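You operate a simulated robot arm through the tools that you are given. There is no shell and no other tool.

You run a simulated robot arm. Do the job below in one go: nothing can be reset, and whatever is moved stays where it is left.

Task
Plug the test gauge into the blue coupling, open that valve and set the air to 3 bar.
Fine: the stopper comes out first and goes into the back well of the tool stand; read the test gauge.

Only the result counts: the job must be done as asked and must still hold three seconds after the hand-in. Knocking over, shifting, dropping, spilling or breaking anything else fails it. A push-on lid holds only when it is set on centred and level and pressed home; a screw cap is set on level and turned clockwise until tight.

Robot
A 7-joint arm with a three-finger gripper, fixed in place. Base frame: the origin is at the foot of the arm, x ahead of it, y to its left, z up. Readings come in mm, degrees, newtons and seconds.
Its first joint turns from -166.0 to 166.0 degrees. Payload 2.69 kg.
The tool frame sits at the grasp point between the pads (the TCP): z along the fingers, y along the line on which they close. The tips reach 30 mm beyond it. Largest opening 128 mm; the body of the gripper starts 117 mm behind the TCP.
Orientation is told as [roll, pitch, yaw] about the base's x, y, z axes, in that order, counted from this pose: with the fingers straight down and closing along the base's y, the tool's x points along the base's -x, its y along +y and its z along -z.

Tools
- The arm moves only by the tool apply_moves. Its argument "steps" is a list of rows, each a list of 7 numbers: the shift along the tool's x, y, z in units of 500 mm (1.0 is 500 mm), then the turn, a rotation vector about the tool's x, y, z in units of 90 degrees (1.0 is 90 degrees), then the finger opening in mm, from 0 to 128. In form: [[dx, dy, dz, wx, wy, wz, hand], ...]. A call has 1 to 20 rows; each row is the pose to reach, as a shift and turn from the pose commanded when the call began, along the tool's axes at that moment. A call with a number of a shift or a turn outside -1 to 1 is refused whole. A row lasts 0.2 s, in which the tool goes at most 50 mm and 8.6 degrees; a call with a longer step from one row to the next is refused whole, and so is a gripper value outside its range. A pose out of reach is approached as far as the arm can. The call stops where the force on the tool passes 60 N (or 10 N more than at its start, if that is more) or the arm is blocked; 0.2 s more then pass. The fingers move at their own pace and stop on an object; they squeeze with about 27 N. The grip force told is the motor's: it shows also when the fingers shut on nothing. Time passes only in rows, and 0.2 s behind the last, so rows that repeat a pose let the fingers close. It gives the time, the measured TCP pose, the force on the tool (base axes), the opening and the grip force at its end, in the units of the frame above (readings bear some noise), with the torque about the TCP (base axes, N m) and any sound that the robot's microphone picked up, and new pictures: "show" is both (left out), scene, wrist or none.
- Cameras (640 x 400 px; columns grow to the right, rows downward): "scene" is fixed at [219.6, -652, 1516.1]; the picture's right is [0.68, -0.73, 0.00], its down [-0.32, -0.29, -0.90] and it looks along [0.66, 0.61, -0.43] (base axes); focal length 264 px, centre (320, 200). "wrist" rides on the gripper at [58, 54, -131] in the tool frame; the picture's right is [-0.68, 0.74, 0.00], its down [-0.62, -0.57, -0.55] and it looks along [-0.40, -0.37, 0.84] (tool axes); focal length 234 px, centre (320, 200). There is no depth. A picture from a camera that has moved, and an enlarged one, comes with that camera's place and axes in the base frame and with its lens.
- lift_body(by): slides the trunk up (or, below 0, down) by that many mm; the arm rides with it, the base frame stays. It gives what a move gives, with no picture.
- enlarge(camera, box): a new picture of the part [left, top, right, bottom] of that camera's present view, enlarged. It takes no simulated time.
- finish_job(): hands the job in; it is judged then, once.

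Nothing tells you positions but the pictures and the camera data. Unless the task says otherwise, let go and move clear before handing in.

The tools are called after "Emit:" by a JSON object that holds its "name" and its "arguments". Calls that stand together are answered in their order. apply_moves: Moves the arm, as the interface text tells. Its arguments: {"type":"object","properties":{"steps":{"type":"array"},"show":{"type":"string","enum":["both","scene","wrist","none"]}},"required":["steps"]} The other tools are called the same way: lift_body (by) slides the trunk up or down; enlarge (camera, box) takes an enlarged picture of a part of a camera's view; finish_job () hands the job in.

At the start:

```text
t: 0.0
position: [523.6, -198.0, 1459.5]
tcp_rot: [-0.1, 0.0, -0.1]
wrist_force: [-0.1, -0.4, 0.6]
wrist_torque: [0.02, 0.01, -0.02]
grip_width: 128.1
grasp_force: 0.0
trunk travel left (down, up): [-175.0, 175.0]
```

scene: 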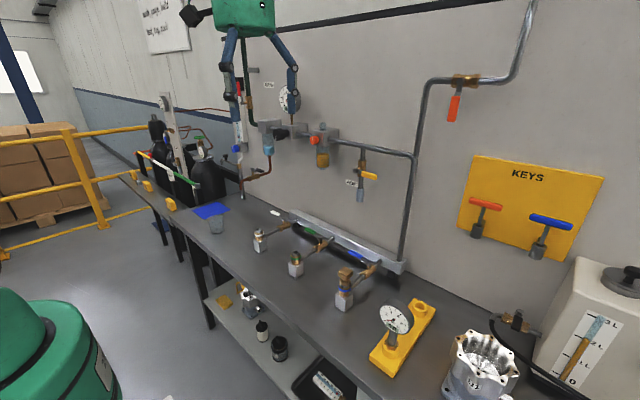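
wrist: 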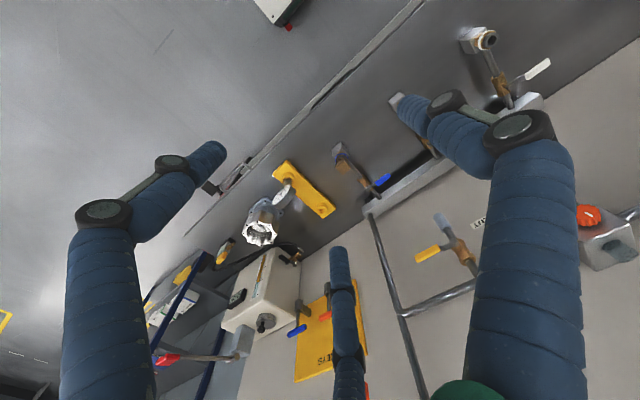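

I see a bench along a wall with three couplings, a yellow tool stand holding a gauge, a pressure regulator on the wall and keys on a yellow board. I'll enlarge the views first to find things accurately.

Emit:
{"name": "enlarge", "arguments": {"camera": "scene", "box": [220, 190, 440, 390]}}

Emit:
{"name": "enlarge", "arguments": {"camera": "scene", "box": [220, 60, 420, 200]}}

Emit:
{"name": "enlarge", "arguments": {"camera": "scene", "box": [360, 280, 460, 380]}}

Emit:
{"name": "enlarge", "arguments": {"camera": "wrist", "box": [180, 120, 400, 280]}}

```text
2.00 times, centred on (330, 290) of scene
camera zoom: at [219.6, -652.0, 1516.1], right [0.68, -0.73, 0.0], down [-0.32, -0.29, -0.9], along [0.66, 0.61, -0.43], focal length 528 px, centre (300, 20)
```

zoom: 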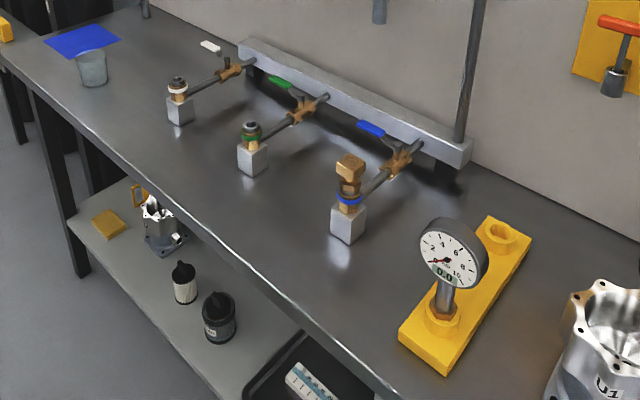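

```text
2.86 times, centred on (320, 130) of scene
camera zoom: at [219.6, -652.0, 1516.1], right [0.68, -0.73, 0.0], down [-0.32, -0.29, -0.9], along [0.66, 0.61, -0.43], focal length 755 px, centre (320, 400)
```

zoom: 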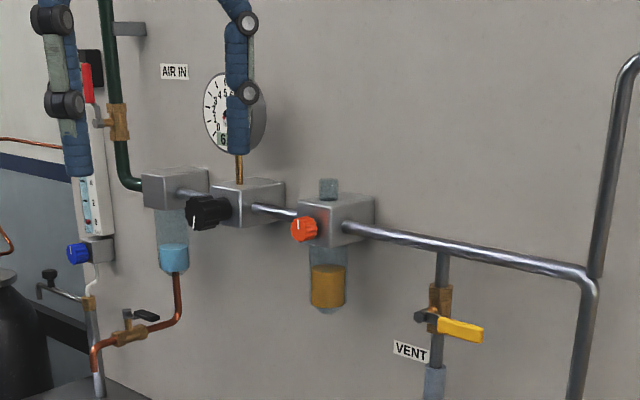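

```text
4.00 times, centred on (410, 330) of scene
camera zoom: at [219.6, -652.0, 1516.1], right [0.68, -0.73, 0.0], down [-0.32, -0.29, -0.9], along [0.66, 0.61, -0.43], focal length 1057 px, centre (-40, -320)
```

zoom: 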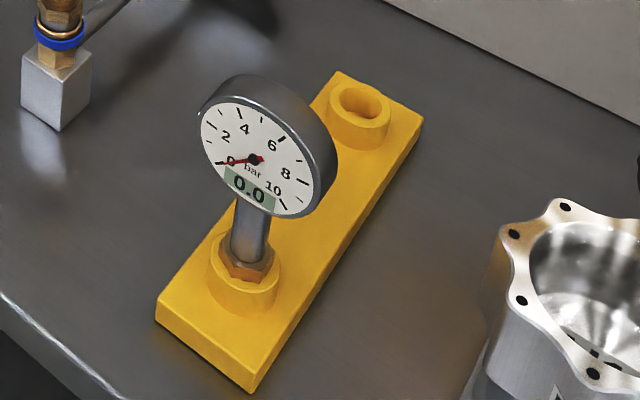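

```text
2.50 times, centred on (290, 200) of wrist
camera zoom: at [465.4, -145.0, 1589.6], right [0.68, 0.74, 0.0], down [0.62, -0.57, 0.55], along [0.4, -0.37, -0.84], focal length 585 px, centre (395, 200)
```

zoom: 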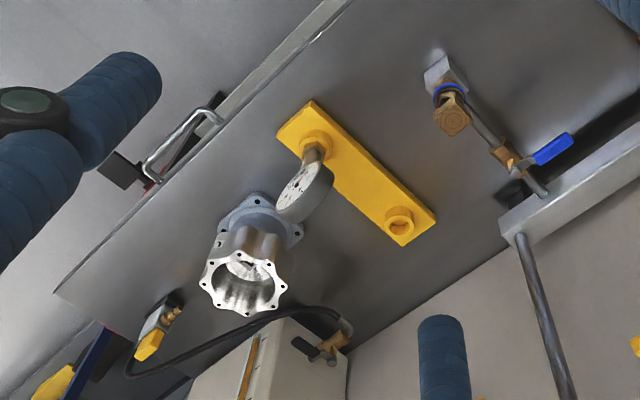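

The stopper sits at roughly (718, -292, 992), the gauge in the front well at about (668, -485), and the back well at about (836, -480). I'll move above the blue coupling for a closer look.

Emit:
{"name": "apply_moves", "arguments": {"steps": [[-0.039, -0.019, 0.062, 0, 0, 0, 128], [-0.078, -0.038, 0.124, 0, 0, 0, 128], [-0.116, -0.056, 0.186, 0, 0, 0, 128], [-0.155, -0.075, 0.248, 0, 0, 0, 128], [-0.194, -0.094, 0.31, 0, 0, 0, 128], [-0.233, -0.113, 0.372, 0, 0, 0, 128], [-0.272, -0.132, 0.434, 0, 0, 0, 128], [-0.31, -0.15, 0.496, 0, 0, 0, 128], [-0.349, -0.169, 0.558, 0, 0, 0, 128], [-0.388, -0.188, 0.62, 0, 0, 0, 128], [-0.388, -0.188, 0.62, 0, 0, 0, 128]]}}

```text
t: 2.4
position: [717.9, -291.9, 1147.4]
tcp_rot: [0.0, 0.1, 0.0]
wrist_force: [0.1, 0.1, -0.4]
wrist_torque: [0.01, 0.06, 0.03]
grip_width: 127.9
grasp_force: 0.0
trunk travel left (down, up): [-175.0, 175.0]
camera wrist: at [660.0, -238.7, 1278.3], right [0.68, 0.74, 0.0], down [0.62, -0.57, 0.55], along [0.4, -0.37, -0.84], focal length 234 px, centre (320, 200)
```

scene: 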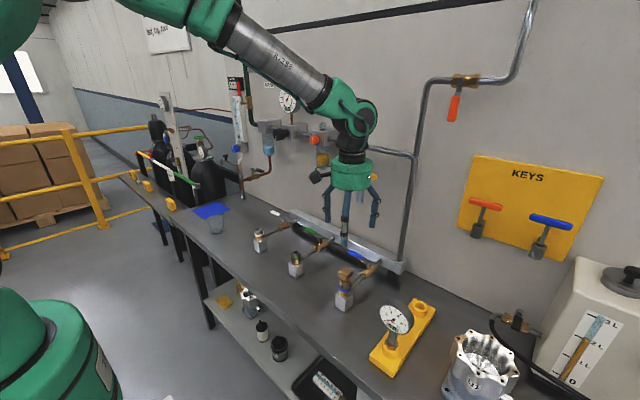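
wrist: 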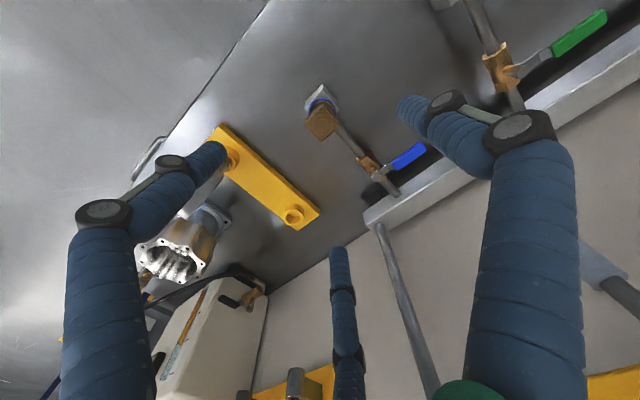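

The gripper looks like it has three legs in the picture, so I'll check how they close in free air, and enlarge the coupling.

Emit:
{"name": "enlarge", "arguments": {"camera": "wrist", "box": [200, 70, 440, 240]}}

Emit:
{"name": "enlarge", "arguments": {"camera": "scene", "box": [290, 130, 410, 260]}}

Emit:
{"name": "apply_moves", "arguments": {"steps": [[0, 0, 0, 0, 0, 0, 40], [0, 0, 0, 0, 0, 0, 40], [0, 0, 0, 0, 0, 0, 40]]}}

```text
2.35 times, centred on (320, 155) of wrist
camera zoom: at [660.0, -238.7, 1278.3], right [0.68, 0.74, 0.0], down [0.62, -0.57, 0.55], along [0.4, -0.37, -0.84], focal length 551 px, centre (320, 306)
```

zoom: 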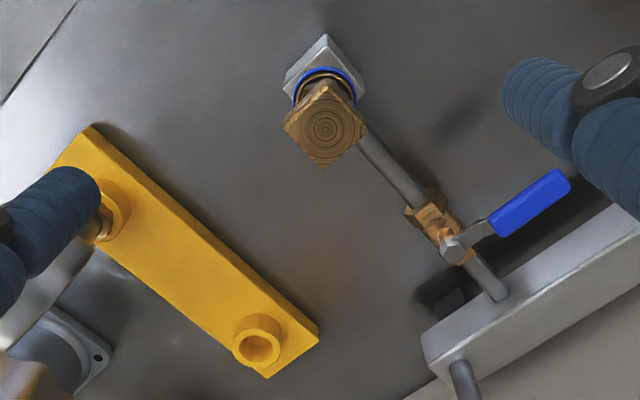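

```text
3.08 times, centred on (350, 195) of scene
camera zoom: at [219.6, -652.0, 1516.1], right [0.68, -0.73, 0.0], down [-0.32, -0.29, -0.9], along [0.66, 0.61, -0.43], focal length 813 px, centre (228, 215)
```

zoom: 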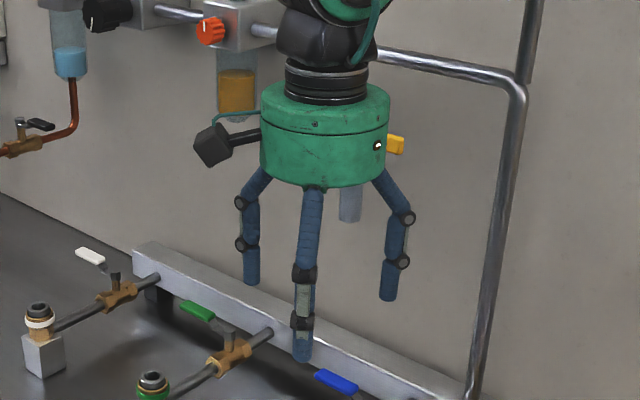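

```text
t: 3.2
position: [717.0, -291.5, 1149.4]
tcp_rot: [0.1, 0.0, 0.0]
wrist_force: [-0.5, -0.3, -0.6]
wrist_torque: [-0.01, 0.01, -0.03]
grip_width: 39.7
grasp_force: 0.1
trunk travel left (down, up): [-175.0, 175.0]
camera wrist: at [659.0, -238.1, 1279.2], right [0.68, 0.74, 0.0], down [0.62, -0.57, 0.55], along [0.4, -0.37, -0.84], focal length 234 px, centre (320, 200)
```

scene: 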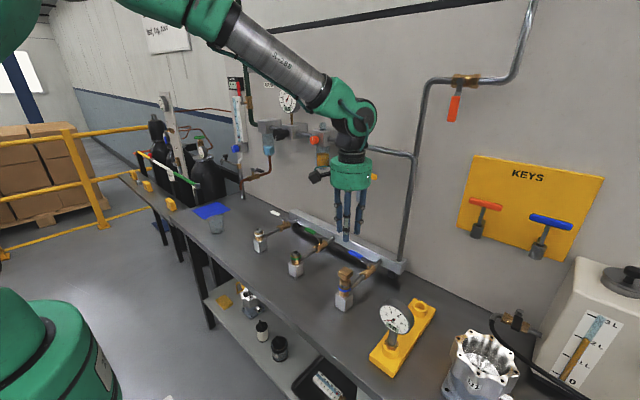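
wrist: 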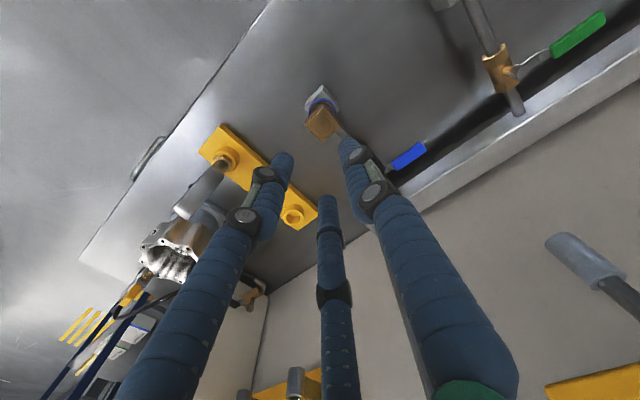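

The gripper closes like a centred three-jaw chuck, with one finger at +y. I'll open to 80 and go down above the stopper for a close look, keeping the tips above its head.

Emit:
{"name": "apply_moves", "arguments": {"steps": [[0, 0.003, 0.06, 0, 0, 0, 80], [0, 0.005, 0.12, 0, 0, 0, 80], [0, 0.005, 0.17, 0, 0, 0, 80], [0, 0.005, 0.2, 0, 0, 0, 80], [0, 0.005, 0.2, 0, 0, 0, 80]]}}

Emit:
{"name": "enlarge", "arguments": {"camera": "wrist", "box": [240, 80, 480, 230]}}

Emit:
{"name": "enlarge", "arguments": {"camera": "scene", "box": [310, 180, 410, 310]}}

```text
t: 4.4
position: [716.7, -288.7, 1048.3]
tcp_rot: [0.0, 0.0, 0.0]
wrist_force: [-0.1, -0.2, -0.5]
wrist_torque: [0.0, 0.03, 0.03]
grip_width: 79.9
grasp_force: 0.0
trunk travel left (down, up): [-175.0, 175.0]
camera wrist: at [659.6, -236.2, 1179.0], right [0.68, 0.74, 0.0], down [0.62, -0.57, 0.55], along [0.4, -0.37, -0.84], focal length 234 px, centre (320, 200)
```

scene: 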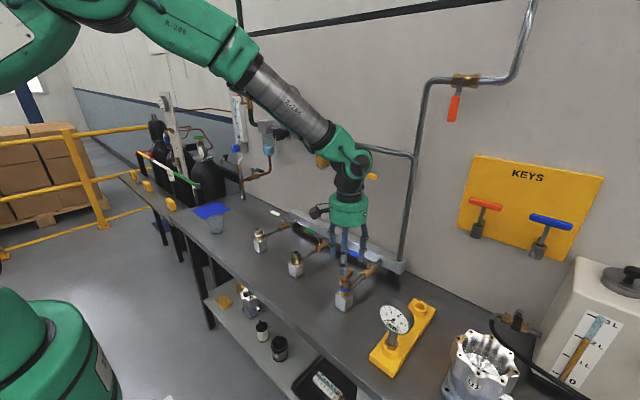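
wrist: 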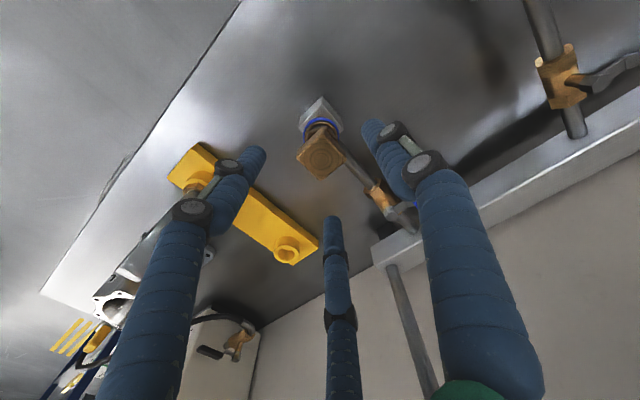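

```text
2.67 times, centred on (360, 155) of wrist
camera zoom: at [659.6, -236.2, 1179.0], right [0.68, 0.74, 0.0], down [0.62, -0.57, 0.55], along [0.4, -0.37, -0.84], focal length 624 px, centre (213, 320)
```

zoom: 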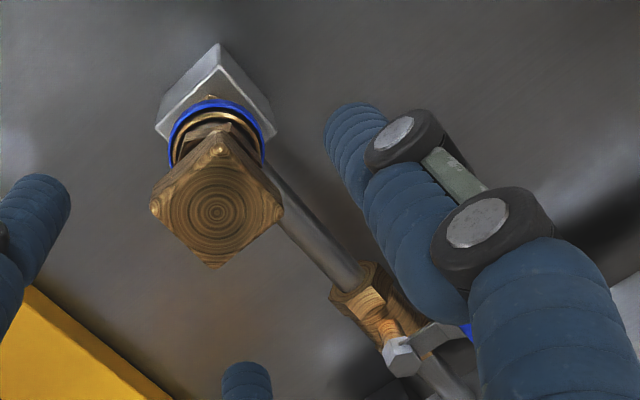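

```text
3.08 times, centred on (360, 245) of scene
camera zoom: at [219.6, -652.0, 1516.1], right [0.68, -0.73, 0.0], down [-0.32, -0.29, -0.9], along [0.66, 0.61, -0.43], focal length 813 px, centre (197, 62)
```

zoom: 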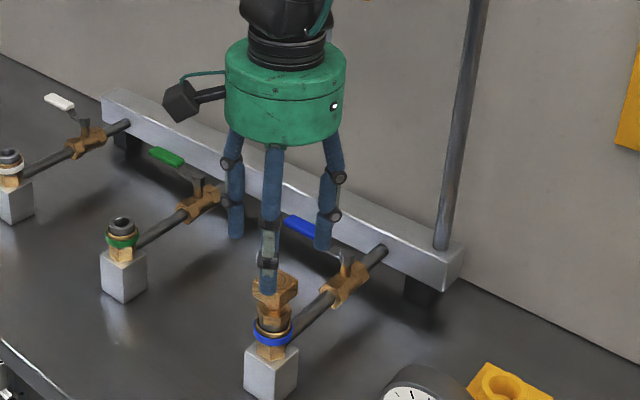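

I'm aligned over the stopper's square head, whose top is at about z 1000. I'll descend to z ≈ 987 and close on it.

Emit:
{"name": "apply_moves", "arguments": {"steps": [[0, 0, 0.04, 0, 0, 0, 80], [0, 0, 0.08, 0, 0, 0, 80], [0, 0, 0.11, 0, 0, 0, 80], [0, 0, 0.125, 0, 0, 0, 80], [0, 0, 0.125, 0, 0, 0, 80]]}}

Emit:
{"name": "enlarge", "arguments": {"camera": "wrist", "box": [240, 80, 480, 230]}}

Emit:
{"name": "enlarge", "arguments": {"camera": "scene", "box": [310, 210, 410, 310]}}

```text
t: 5.6
position: [717.8, -290.6, 985.1]
tcp_rot: [0.1, 0.0, 0.0]
wrist_force: [-0.6, 0.1, 1.2]
wrist_torque: [-0.01, -0.02, 0.02]
grip_width: 80.1
grasp_force: 0.1
trunk travel left (down, up): [-175.0, 175.0]
camera wrist: at [658.9, -236.4, 1116.3], right [0.68, 0.74, 0.0], down [0.62, -0.57, 0.55], along [0.4, -0.37, -0.84], focal length 234 px, centre (320, 200)
```

scene: 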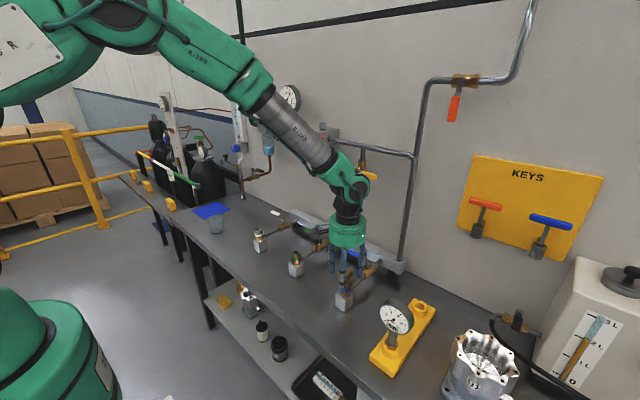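
wrist: 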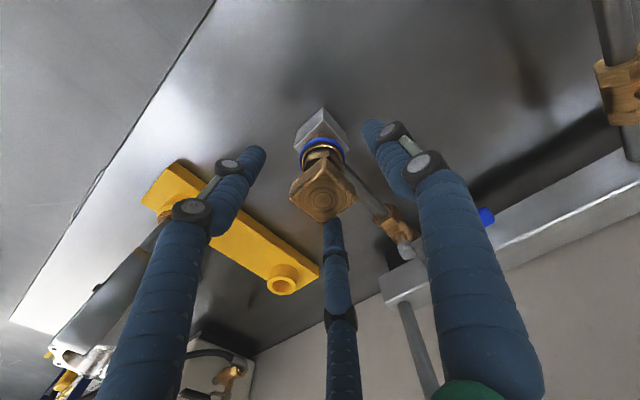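

```text
2.67 times, centred on (360, 155) of wrist
camera zoom: at [658.9, -236.4, 1116.3], right [0.68, 0.74, 0.0], down [0.62, -0.57, 0.55], along [0.4, -0.37, -0.84], focal length 624 px, centre (213, 320)
```

zoom: 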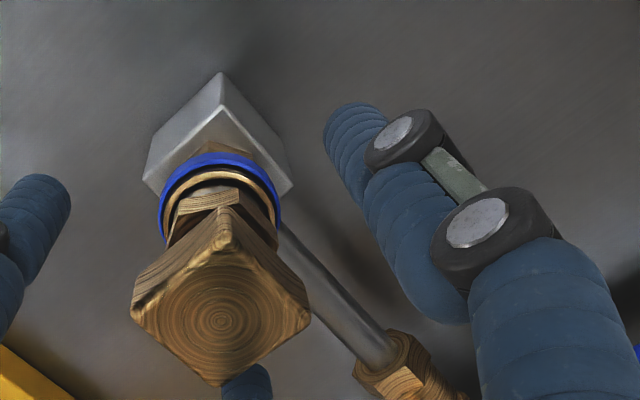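

```text
4.00 times, centred on (360, 260) of scene
camera zoom: at [219.6, -652.0, 1516.1], right [0.68, -0.73, 0.0], down [-0.32, -0.29, -0.9], along [0.66, 0.61, -0.43], focal length 1057 px, centre (160, -40)
```

zoom: 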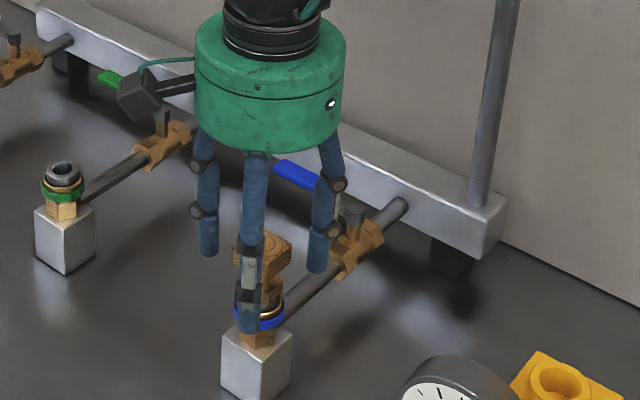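

The stopper centre reads about (716, -287), so I'll shift slightly and close on it.

Emit:
{"name": "apply_moves", "arguments": {"steps": [[0.002, 0.005, 0, 0, 0, 0, 80], [0.002, 0.005, 0, 0, 0, 0, 50], [0.002, 0.005, 0, 0, 0, 0, 34], [0.002, 0.005, 0, 0, 0, 0, 20], [0.002, 0.005, 0, 0, 0, 0, 15], [0.002, 0.005, 0, 0, 0, 0, 15]]}}

Emit:
{"name": "enlarge", "arguments": {"camera": "wrist", "box": [240, 80, 480, 230]}}

```text
t: 7.0
position: [717.6, -288.7, 985.9]
tcp_rot: [0.0, 0.1, 0.0]
wrist_force: [7.2, -2.3, 1.8]
wrist_torque: [-0.09, -0.24, 0.04]
grip_width: 38.7
grasp_force: 17.5
trunk travel left (down, up): [-175.0, 175.0]
camera wrist: at [658.4, -234.1, 1116.8], right [0.68, 0.74, 0.0], down [0.62, -0.57, 0.55], along [0.4, -0.37, -0.84], focal length 234 px, centre (320, 200)
```

scene: 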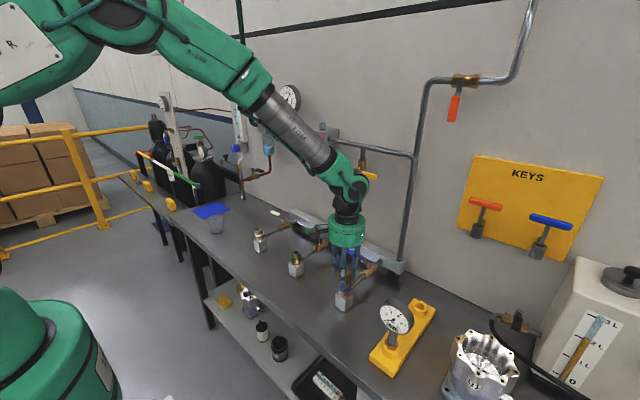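
wrist: 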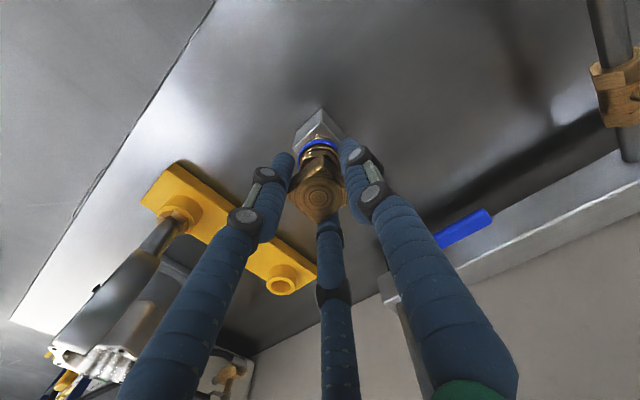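

```text
2.67 times, centred on (360, 155) of wrist
camera zoom: at [658.4, -234.1, 1116.8], right [0.68, 0.74, 0.0], down [0.62, -0.57, 0.55], along [0.4, -0.37, -0.84], focal length 624 px, centre (213, 320)
```

zoom: 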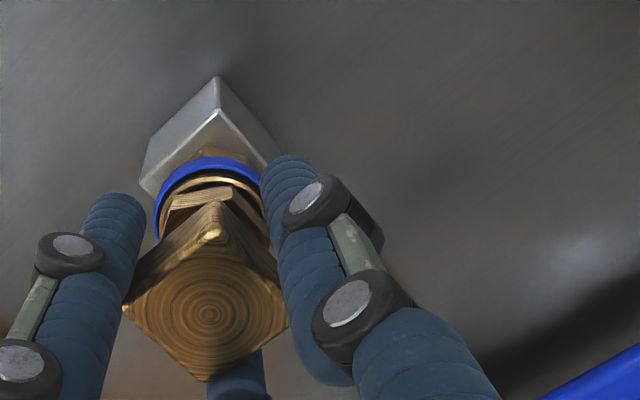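

Only the +x finger is touching and the grip is uneven. I'll open a little, shift by (+1.5, -4) so that all three fingers bear, and close again.

Emit:
{"name": "apply_moves", "arguments": {"steps": [[0, 0, 0, 0, 0, 0, 56], [-0.003, -0.008, 0, 0, 0, 0, 56], [-0.003, -0.008, 0, 0, 0, 0, 42], [-0.003, -0.008, 0, 0, 0, 0, 30], [-0.003, -0.008, 0, 0, 0, 0, 15], [-0.003, -0.008, 0, 0, 0, 0, 10], [-0.003, -0.008, 0, 0, 0, 0, 10]]}}

Emit:
{"name": "enlarge", "arguments": {"camera": "wrist", "box": [240, 80, 480, 230]}}

```text
t: 8.6
position: [718.1, -290.9, 985.1]
tcp_rot: [0.0, -0.1, 0.1]
wrist_force: [-0.3, -0.7, 0.3]
wrist_torque: [-0.1, 0.01, 0.02]
grip_width: 38.8
grasp_force: 27.3
trunk travel left (down, up): [-175.0, 175.0]
camera wrist: at [659.4, -238.0, 1116.7], right [0.68, 0.74, 0.0], down [0.62, -0.57, 0.55], along [0.4, -0.37, -0.84], focal length 234 px, centre (320, 200)
```

scene: 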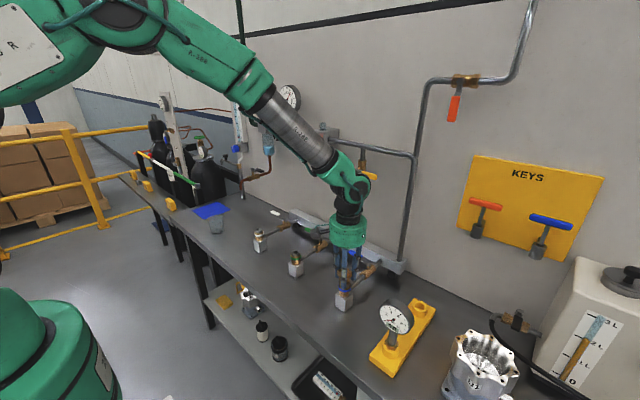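
wrist: 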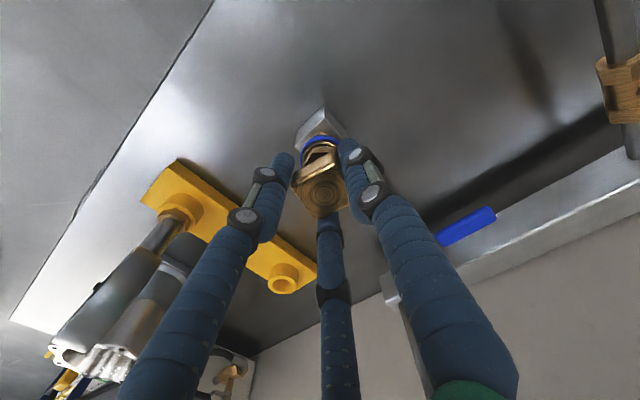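

```text
2.67 times, centred on (360, 155) of wrist
camera zoom: at [659.4, -238.0, 1116.7], right [0.68, 0.74, 0.0], down [0.62, -0.57, 0.55], along [0.4, -0.37, -0.84], focal length 624 px, centre (213, 320)
```

zoom: 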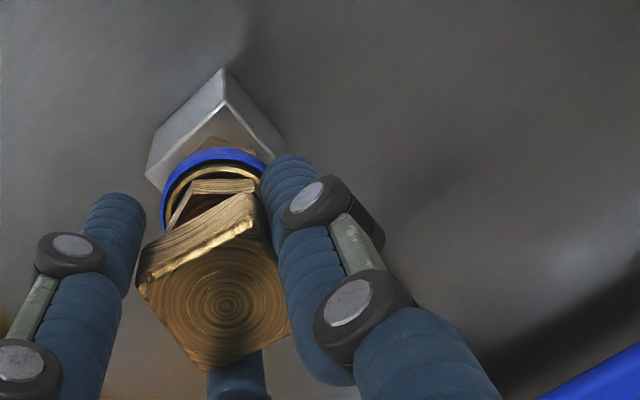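

The head turned a little in the fingers and is now held with 27 N and no side load. I'll pull gently straight up.

Emit:
{"name": "apply_moves", "arguments": {"steps": [[-0.003, -0.008, -0.004, 0, 0, 0, 10], [-0.003, -0.008, -0.008, 0, 0, 0, 10], [-0.003, -0.008, -0.012, 0, 0, 0, 10], [-0.003, -0.008, -0.016, 0, 0, 0, 10], [-0.003, -0.008, -0.02, 0, 0, 0, 10]]}}

Emit:
{"name": "enlarge", "arguments": {"camera": "wrist", "box": [240, 80, 480, 230]}}

```text
t: 9.8
position: [719.6, -294.9, 997.0]
tcp_rot: [0.0, 0.0, -0.1]
wrist_force: [0.3, 1.5, -1.1]
wrist_torque: [0.05, 0.0, 0.0]
grip_width: 39.3
grasp_force: 26.8
trunk travel left (down, up): [-175.0, 175.0]
camera wrist: at [661.2, -242.0, 1126.8], right [0.68, 0.74, 0.0], down [0.62, -0.57, 0.55], along [0.4, -0.37, -0.84], focal length 234 px, centre (320, 200)
```

scene: 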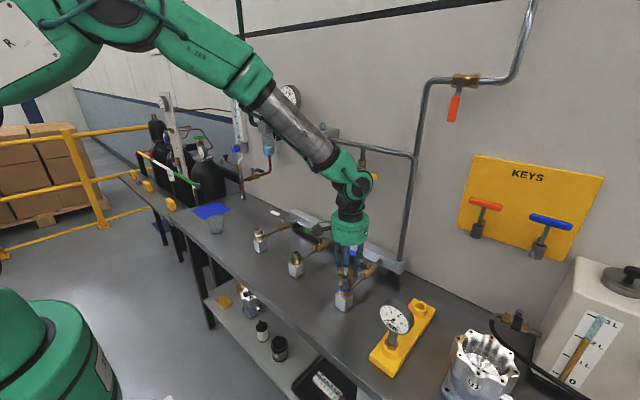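
wrist: 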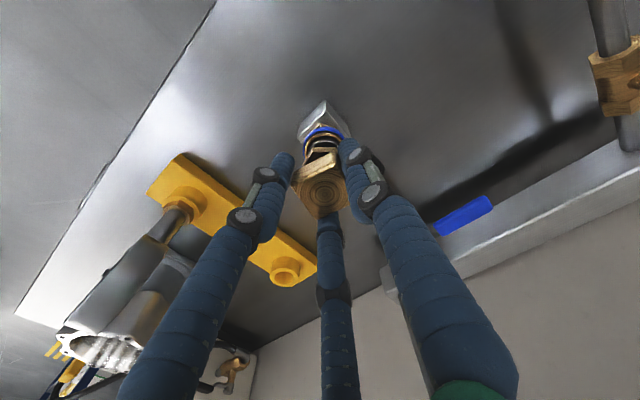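

```text
2.67 times, centred on (360, 155) of wrist
camera zoom: at [661.2, -242.0, 1126.8], right [0.68, 0.74, 0.0], down [0.62, -0.57, 0.55], along [0.4, -0.37, -0.84], focal length 624 px, centre (213, 320)
```

zoom: 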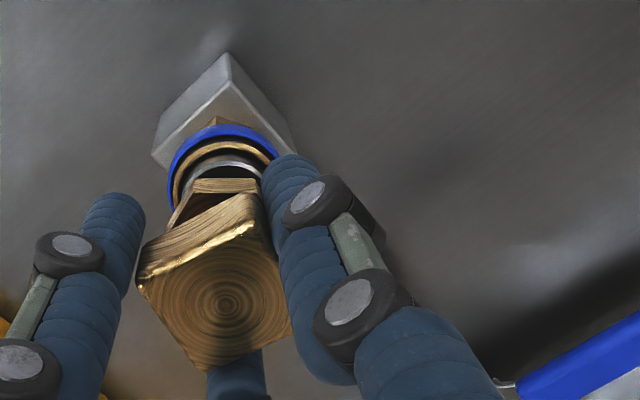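

The stopper came along with little force. I repeated an offset and drifted about 4 mm in -y, so I'll undo that and keep pulling up.

Emit:
{"name": "apply_moves", "arguments": {"steps": [[0.003, 0.008, -0.004, 0, 0, 0, 10], [0.003, 0.008, -0.02, 0, 0, 0, 10], [0.003, 0.008, -0.04, 0, 0, 0, 10], [0.003, 0.008, -0.06, 0, 0, 0, 10], [0.003, 0.008, -0.1, 0, 0, 0, 10], [0.003, 0.008, -0.15, 0, 0, 0, 10], [0.003, 0.008, -0.15, 0, 0, 0, 10]]}}

Emit:
{"name": "enlarge", "arguments": {"camera": "wrist", "box": [240, 80, 480, 230]}}

Emit:
{"name": "enlarge", "arguments": {"camera": "scene", "box": [300, 180, 420, 310]}}

```text
t: 11.4
position: [717.4, -291.4, 1071.9]
tcp_rot: [0.1, 0.0, 0.0]
wrist_force: [-0.4, 0.0, -0.7]
wrist_torque: [-0.04, -0.05, 0.0]
grip_width: 39.1
grasp_force: 26.9
trunk travel left (down, up): [-175.0, 175.0]
camera wrist: at [658.7, -238.1, 1202.3], right [0.68, 0.74, 0.0], down [0.62, -0.57, 0.55], along [0.4, -0.37, -0.84], focal length 234 px, centre (320, 200)
```

scene: 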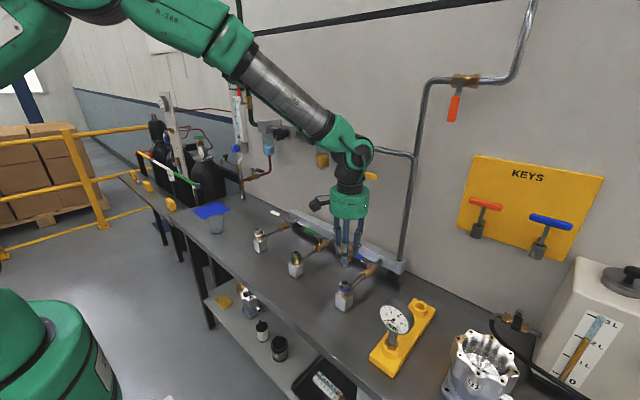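
wrist: 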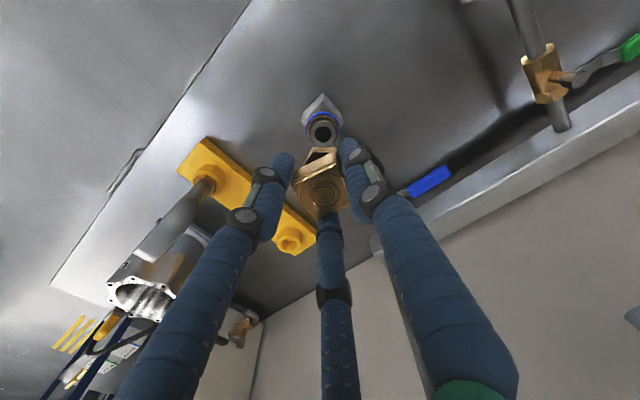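

```text
2.67 times, centred on (360, 155) of wrist
camera zoom: at [658.7, -238.1, 1202.3], right [0.68, 0.74, 0.0], down [0.62, -0.57, 0.55], along [0.4, -0.37, -0.84], focal length 624 px, centre (213, 320)
```

zoom: 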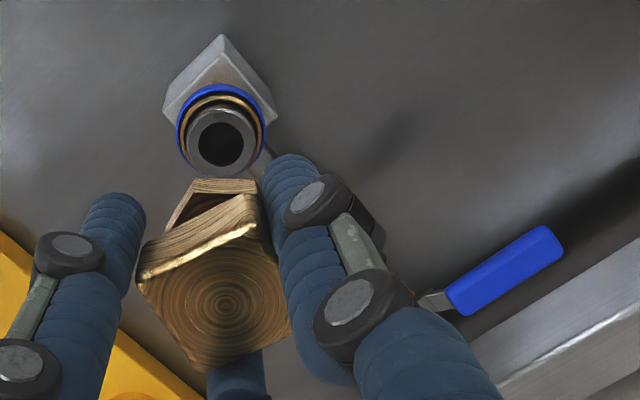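

```text
3.08 times, centred on (360, 245) of scene
camera zoom: at [219.6, -652.0, 1516.1], right [0.68, -0.73, 0.0], down [-0.32, -0.29, -0.9], along [0.66, 0.61, -0.43], focal length 813 px, centre (197, 62)
```

zoom: 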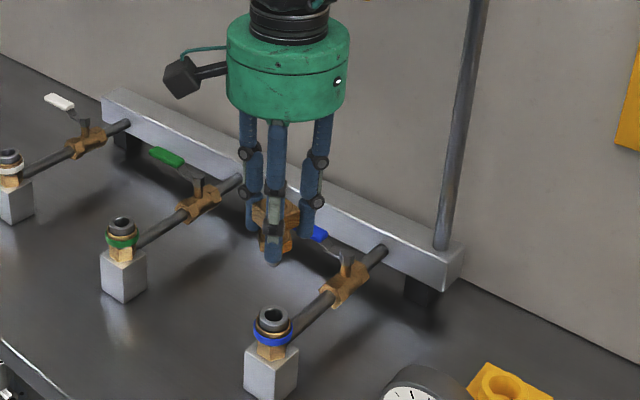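

The stopper is out and hangs level in the fingers. I'll look closely at it and at the stand before carrying it over.

Emit:
{"name": "enlarge", "arguments": {"camera": "scene", "box": [330, 235, 370, 275]}}

Emit:
{"name": "apply_moves", "arguments": {"steps": [[0, -0.0, -0.06, 0, 0, 0, 10], [0, -0.0, -0.12, 0, 0, 0, 10], [-0.05, -0.06, -0.16, 0, 0, 0, 10], [-0.1, -0.12, -0.16, 0, 0, 0, 10], [-0.14, -0.18, -0.16, 0, 0, 0, 10], [-0.16, -0.25, -0.16, 0, 0, 0, 10], [-0.16, -0.25, -0.16, 0, 0, 0, 10]]}}

Emit:
{"name": "enlarge", "arguments": {"camera": "wrist", "box": [200, 70, 440, 240]}}

Emit:
{"name": "enlarge", "arguments": {"camera": "scene", "box": [370, 210, 470, 370]}}

```text
10.00 times, centred on (350, 255) of scene
camera zoom: at [219.6, -652.0, 1516.1], right [0.68, -0.73, 0.0], down [-0.32, -0.29, -0.9], along [0.66, 0.61, -0.43], focal length 2643 px, centre (20, -350)
```

zoom: 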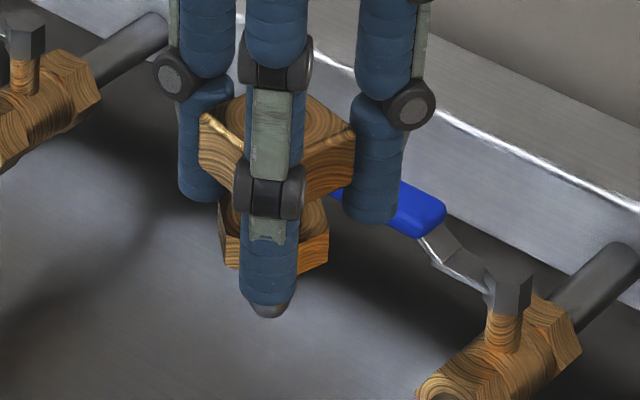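

```text
t: 13.0
position: [798.2, -416.4, 1149.8]
tcp_rot: [-0.1, 0.0, 0.0]
wrist_force: [0.6, -0.3, -1.2]
wrist_torque: [0.05, -0.02, -0.02]
grip_width: 39.2
grasp_force: 27.1
trunk travel left (down, up): [-175.0, 175.0]
camera wrist: at [739.8, -363.2, 1280.3], right [0.68, 0.74, 0.0], down [0.62, -0.57, 0.55], along [0.4, -0.37, -0.84], focal length 234 px, centre (320, 200)
```

scene: 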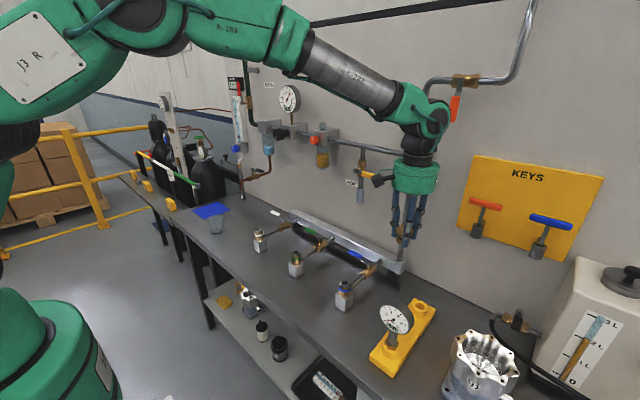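
wrist: 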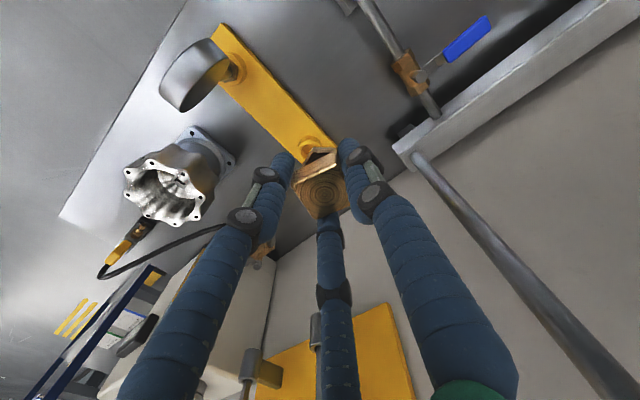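

```text
2.35 times, centred on (320, 155) of wrist
camera zoom: at [739.8, -363.2, 1280.3], right [0.68, 0.74, 0.0], down [0.62, -0.57, 0.55], along [0.4, -0.37, -0.84], focal length 551 px, centre (320, 306)
```

zoom: 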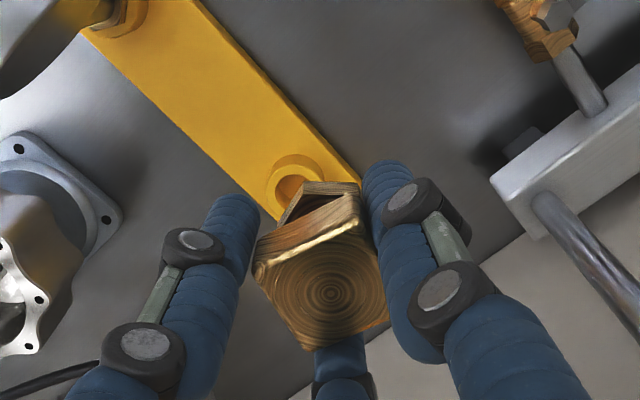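

```text
2.50 times, centred on (420, 290) of scene
camera zoom: at [219.6, -652.0, 1516.1], right [0.68, -0.73, 0.0], down [-0.32, -0.29, -0.9], along [0.66, 0.61, -0.43], focal length 661 px, centre (70, -25)
```

zoom: 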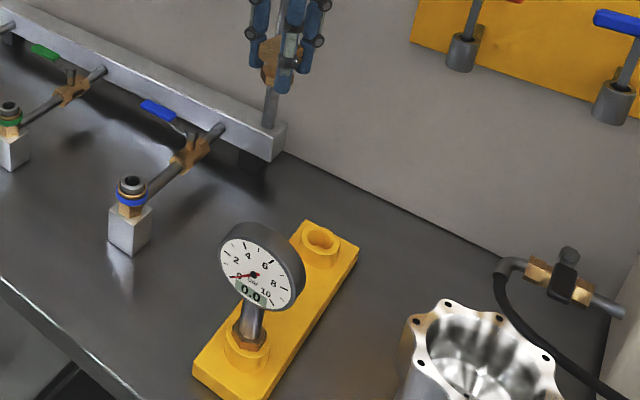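

The back well is at about (842, -481, 888). I'll bring the stopper over it at the same relative height at which I last saw the coupling straight below, so I can compare pixels: the hole should appear near (323, 134).

Emit:
{"name": "apply_moves", "arguments": {"steps": [[-0.04, -0.06, 0.02, 0, 0, 0, 10], [-0.07, -0.11, 0.06, 0, 0, 0, 10], [-0.085, -0.137, 0.12, 0, 0, 0, 10], [-0.085, -0.137, 0.18, 0, 0, 0, 10], [-0.085, -0.137, 0.24, 0, 0, 0, 10], [-0.085, -0.137, 0.284, 0, 0, 0, 10], [-0.085, -0.137, 0.284, 0, 0, 0, 10]]}}

Emit:
{"name": "enlarge", "arguments": {"camera": "wrist", "box": [240, 80, 480, 230]}}

Emit:
{"name": "enlarge", "arguments": {"camera": "scene", "box": [370, 230, 470, 350]}}

```text
t: 14.6
position: [840.6, -485.5, 1009.3]
tcp_rot: [0.0, 0.0, 0.1]
wrist_force: [1.1, -1.4, -0.9]
wrist_torque: [0.03, 0.0, 0.02]
grip_width: 39.1
grasp_force: 26.6
trunk travel left (down, up): [-175.0, 175.0]
camera wrist: at [782.3, -431.9, 1139.4], right [0.68, 0.74, 0.0], down [0.62, -0.57, 0.55], along [0.4, -0.37, -0.84], focal length 234 px, centre (320, 200)
```

scene: 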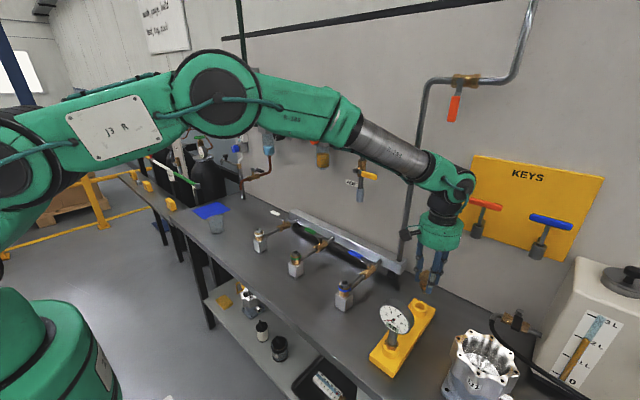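
wrist: 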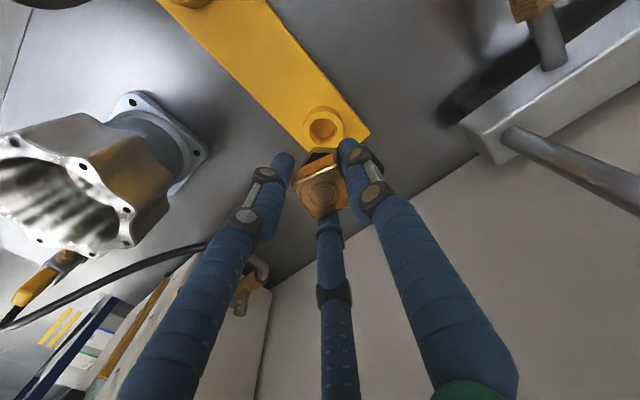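

```text
2.67 times, centred on (360, 155) of wrist
camera zoom: at [782.3, -431.9, 1139.4], right [0.68, 0.74, 0.0], down [0.62, -0.57, 0.55], along [0.4, -0.37, -0.84], focal length 624 px, centre (213, 320)
```

zoom: 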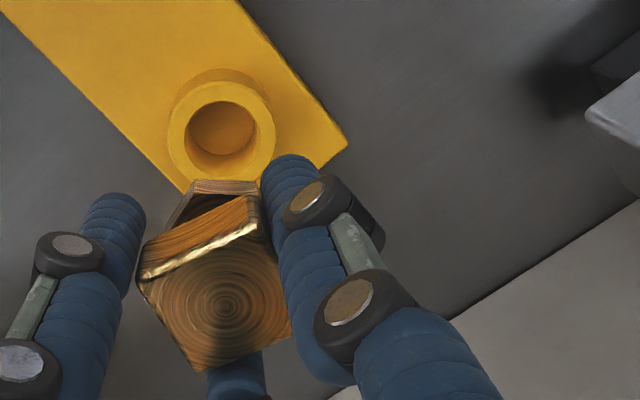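

```text
3.33 times, centred on (420, 290) of scene
camera zoom: at [219.6, -652.0, 1516.1], right [0.68, -0.73, 0.0], down [-0.32, -0.29, -0.9], along [0.66, 0.61, -0.43], focal length 881 px, centre (-13, -100)
```

zoom: 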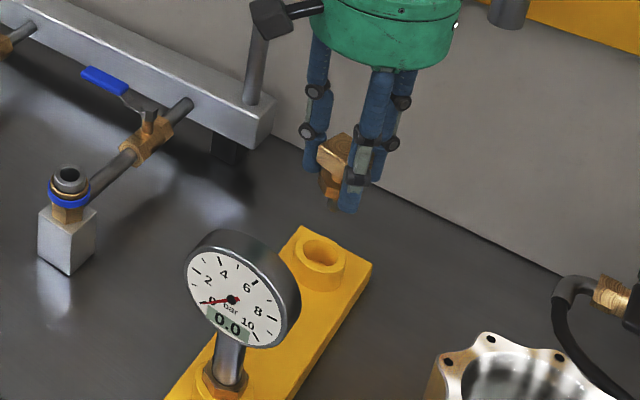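

The hole appears about 17 px too high, so I need to shift roughly (-4, +4). I'll lower to just above the well and check from both cameras.

Emit:
{"name": "apply_moves", "arguments": {"steps": [[0.008, 0.008, 0.02, 0, 0, 0, 10], [0.008, 0.008, 0.05, 0, 0, 0, 10], [0.008, 0.008, 0.075, 0, 0, 0, 10], [0.008, 0.008, 0.08, 0, 0, 0, 10], [0.008, 0.008, 0.08, 0, 0, 0, 10]]}}

Emit:
{"name": "enlarge", "arguments": {"camera": "wrist", "box": [260, 70, 420, 220]}}

Emit:
{"name": "enlarge", "arguments": {"camera": "scene", "box": [400, 250, 460, 320]}}

```text
t: 15.8
position: [836.4, -481.7, 969.7]
tcp_rot: [0.0, 0.0, 0.0]
wrist_force: [0.8, -0.3, -1.0]
wrist_torque: [-0.05, -0.01, -0.01]
grip_width: 39.2
grasp_force: 26.9
trunk travel left (down, up): [-175.0, 175.0]
camera wrist: at [778.1, -427.9, 1099.6], right [0.68, 0.74, 0.0], down [0.62, -0.57, 0.55], along [0.4, -0.37, -0.84], focal length 234 px, centre (320, 200)
```

scene: 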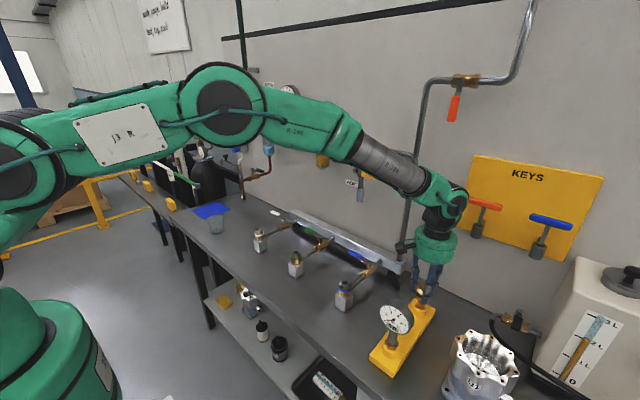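
wrist: 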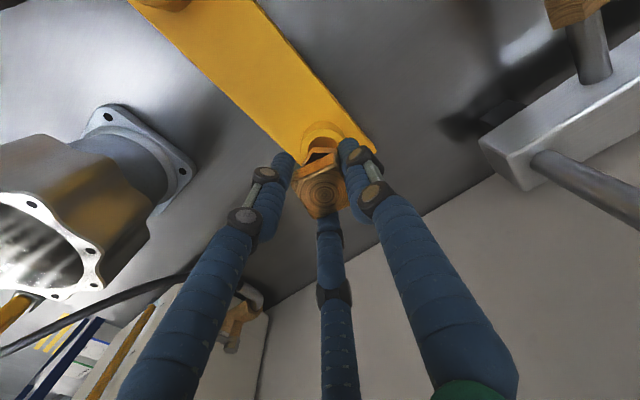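

```text
2.67 times, centred on (340, 145) of wrist
camera zoom: at [778.1, -427.9, 1099.6], right [0.68, 0.74, 0.0], down [0.62, -0.57, 0.55], along [0.4, -0.37, -0.84], focal length 624 px, centre (267, 347)
```

zoom: 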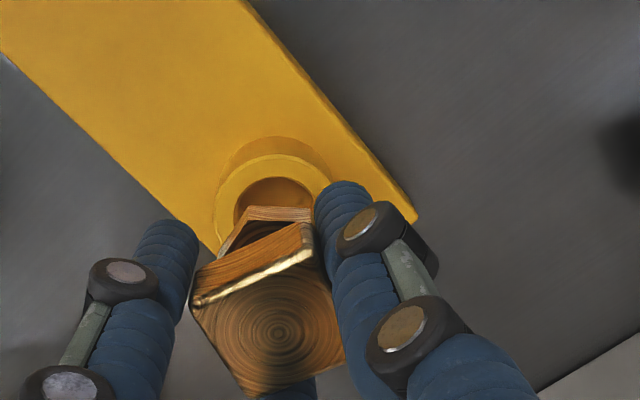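

```text
5.71 times, centred on (430, 285) of scene
camera zoom: at [219.6, -652.0, 1516.1], right [0.68, -0.73, 0.0], down [-0.32, -0.29, -0.9], along [0.66, 0.61, -0.43], focal length 1510 px, centre (-309, -286)
```

zoom: 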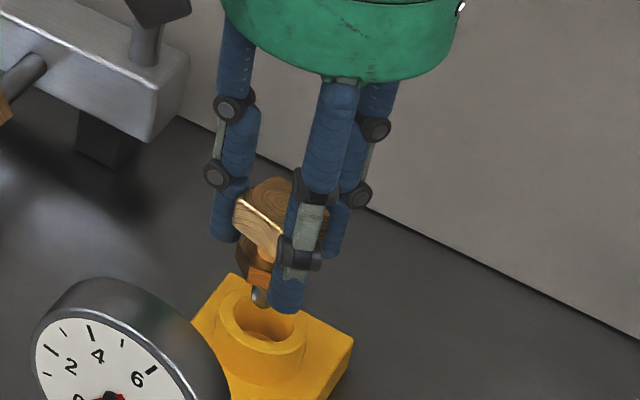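

The spigot sits right over the well from both views. I'll nudge 1 mm in -x and lower carefully.

Emit:
{"name": "apply_moves", "arguments": {"steps": [[0.002, 0, 0.01, 0, 0, 0, 10], [0.002, 0, 0.02, 0, 0, 0, 10], [0.002, 0, 0.03, 0, 0, 0, 10], [0.002, 0, 0.04, 0, 0, 0, 10]]}}

Emit:
{"name": "enlarge", "arguments": {"camera": "wrist", "box": [260, 70, 420, 220]}}

Emit:
{"name": "enlarge", "arguments": {"camera": "scene", "box": [400, 250, 460, 320]}}

```text
t: 16.8
position: [835.9, -481.3, 947.9]
tcp_rot: [-0.1, 0.1, 0.0]
wrist_force: [-0.6, 0.2, -0.3]
wrist_torque: [-0.01, 0.01, 0.02]
grip_width: 39.3
grasp_force: 26.8
trunk travel left (down, up): [-175.0, 175.0]
camera wrist: at [777.8, -427.8, 1079.6], right [0.68, 0.74, 0.0], down [0.62, -0.57, 0.55], along [0.4, -0.37, -0.84], focal length 234 px, centre (320, 200)
```

scene: 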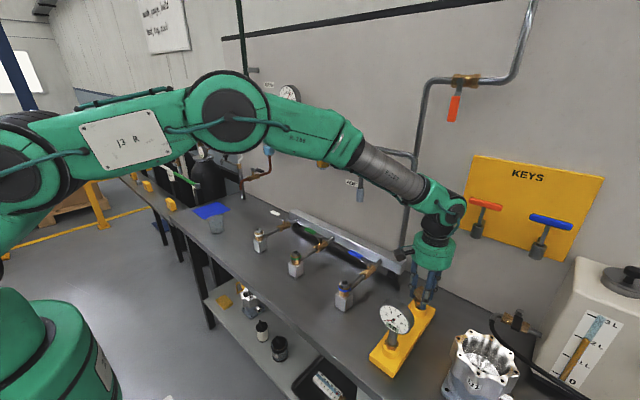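
wrist: 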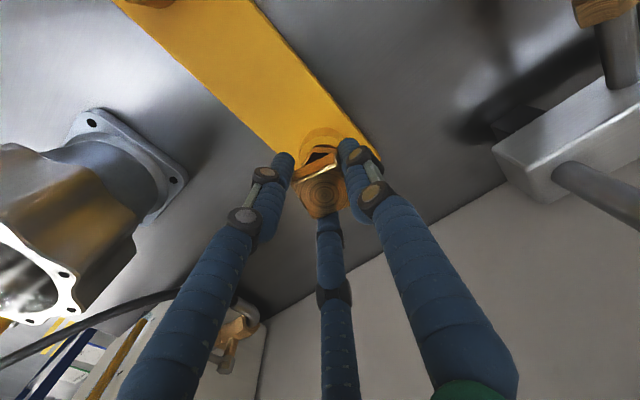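

```text
2.67 times, centred on (340, 145) of wrist
camera zoom: at [777.8, -427.8, 1079.6], right [0.68, 0.74, 0.0], down [0.62, -0.57, 0.55], along [0.4, -0.37, -0.84], focal length 624 px, centre (267, 347)
```

zoom: 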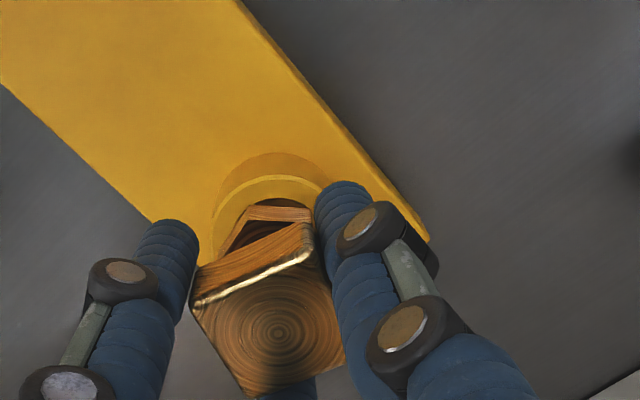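

```text
5.71 times, centred on (430, 285) of scene
camera zoom: at [219.6, -652.0, 1516.1], right [0.68, -0.73, 0.0], down [-0.32, -0.29, -0.9], along [0.66, 0.61, -0.43], focal length 1510 px, centre (-309, -286)
```

zoom: 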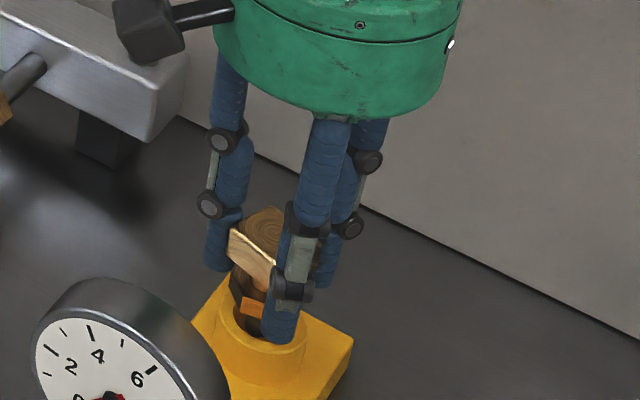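

The spigot is entering the hole freely. I'll lower in small steps until it seats.

Emit:
{"name": "apply_moves", "arguments": {"steps": [[0, 0, 0.006, 0, 0, 0, 10], [0, 0, 0.012, 0, 0, 0, 10], [0, 0, 0.018, 0, 0, 0, 10], [0, 0, 0.024, 0, 0, 0, 10]]}}

Emit:
{"name": "enlarge", "arguments": {"camera": "wrist", "box": [260, 70, 420, 220]}}

Emit:
{"name": "enlarge", "arguments": {"camera": "scene", "box": [400, 250, 460, 320]}}

```text
t: 17.8
position: [834.8, -481.1, 936.4]
tcp_rot: [0.1, 0.1, 0.0]
wrist_force: [0.1, -0.4, -1.2]
wrist_torque: [0.0, -0.02, 0.03]
grip_width: 39.2
grasp_force: 27.1
trunk travel left (down, up): [-175.0, 175.0]
camera wrist: at [777.3, -427.6, 1067.7], right [0.68, 0.74, 0.0], down [0.62, -0.57, 0.55], along [0.4, -0.37, -0.84], focal length 234 px, centre (320, 200)
```

scene: 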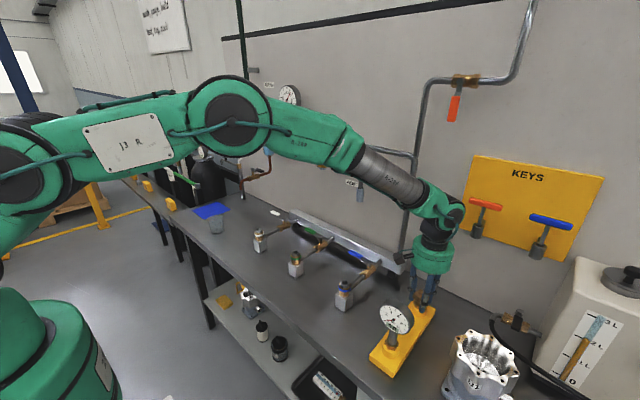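
wrist: 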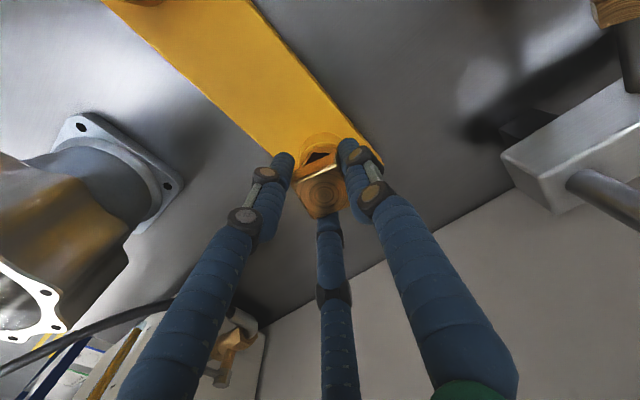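

```text
2.67 times, centred on (340, 145) of wrist
camera zoom: at [777.3, -427.6, 1067.7], right [0.68, 0.74, 0.0], down [0.62, -0.57, 0.55], along [0.4, -0.37, -0.84], focal length 624 px, centre (267, 347)
```

zoom: 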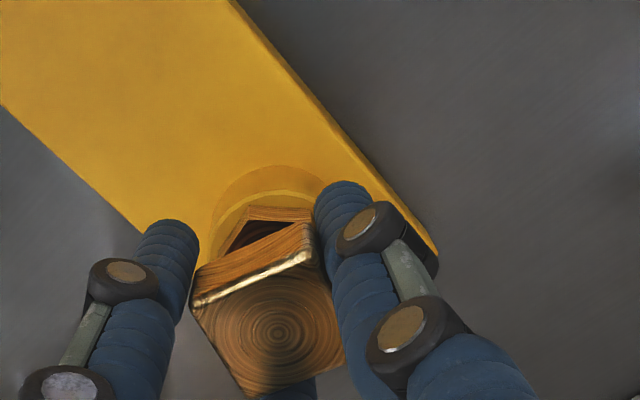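

```text
5.71 times, centred on (430, 285) of scene
camera zoom: at [219.6, -652.0, 1516.1], right [0.68, -0.73, 0.0], down [-0.32, -0.29, -0.9], along [0.66, 0.61, -0.43], focal length 1510 px, centre (-309, -286)
```

zoom: 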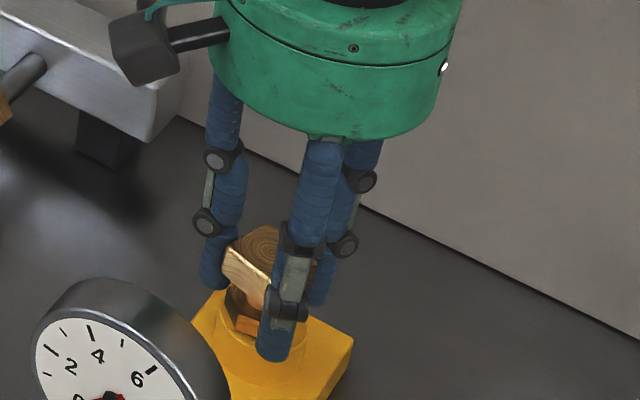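

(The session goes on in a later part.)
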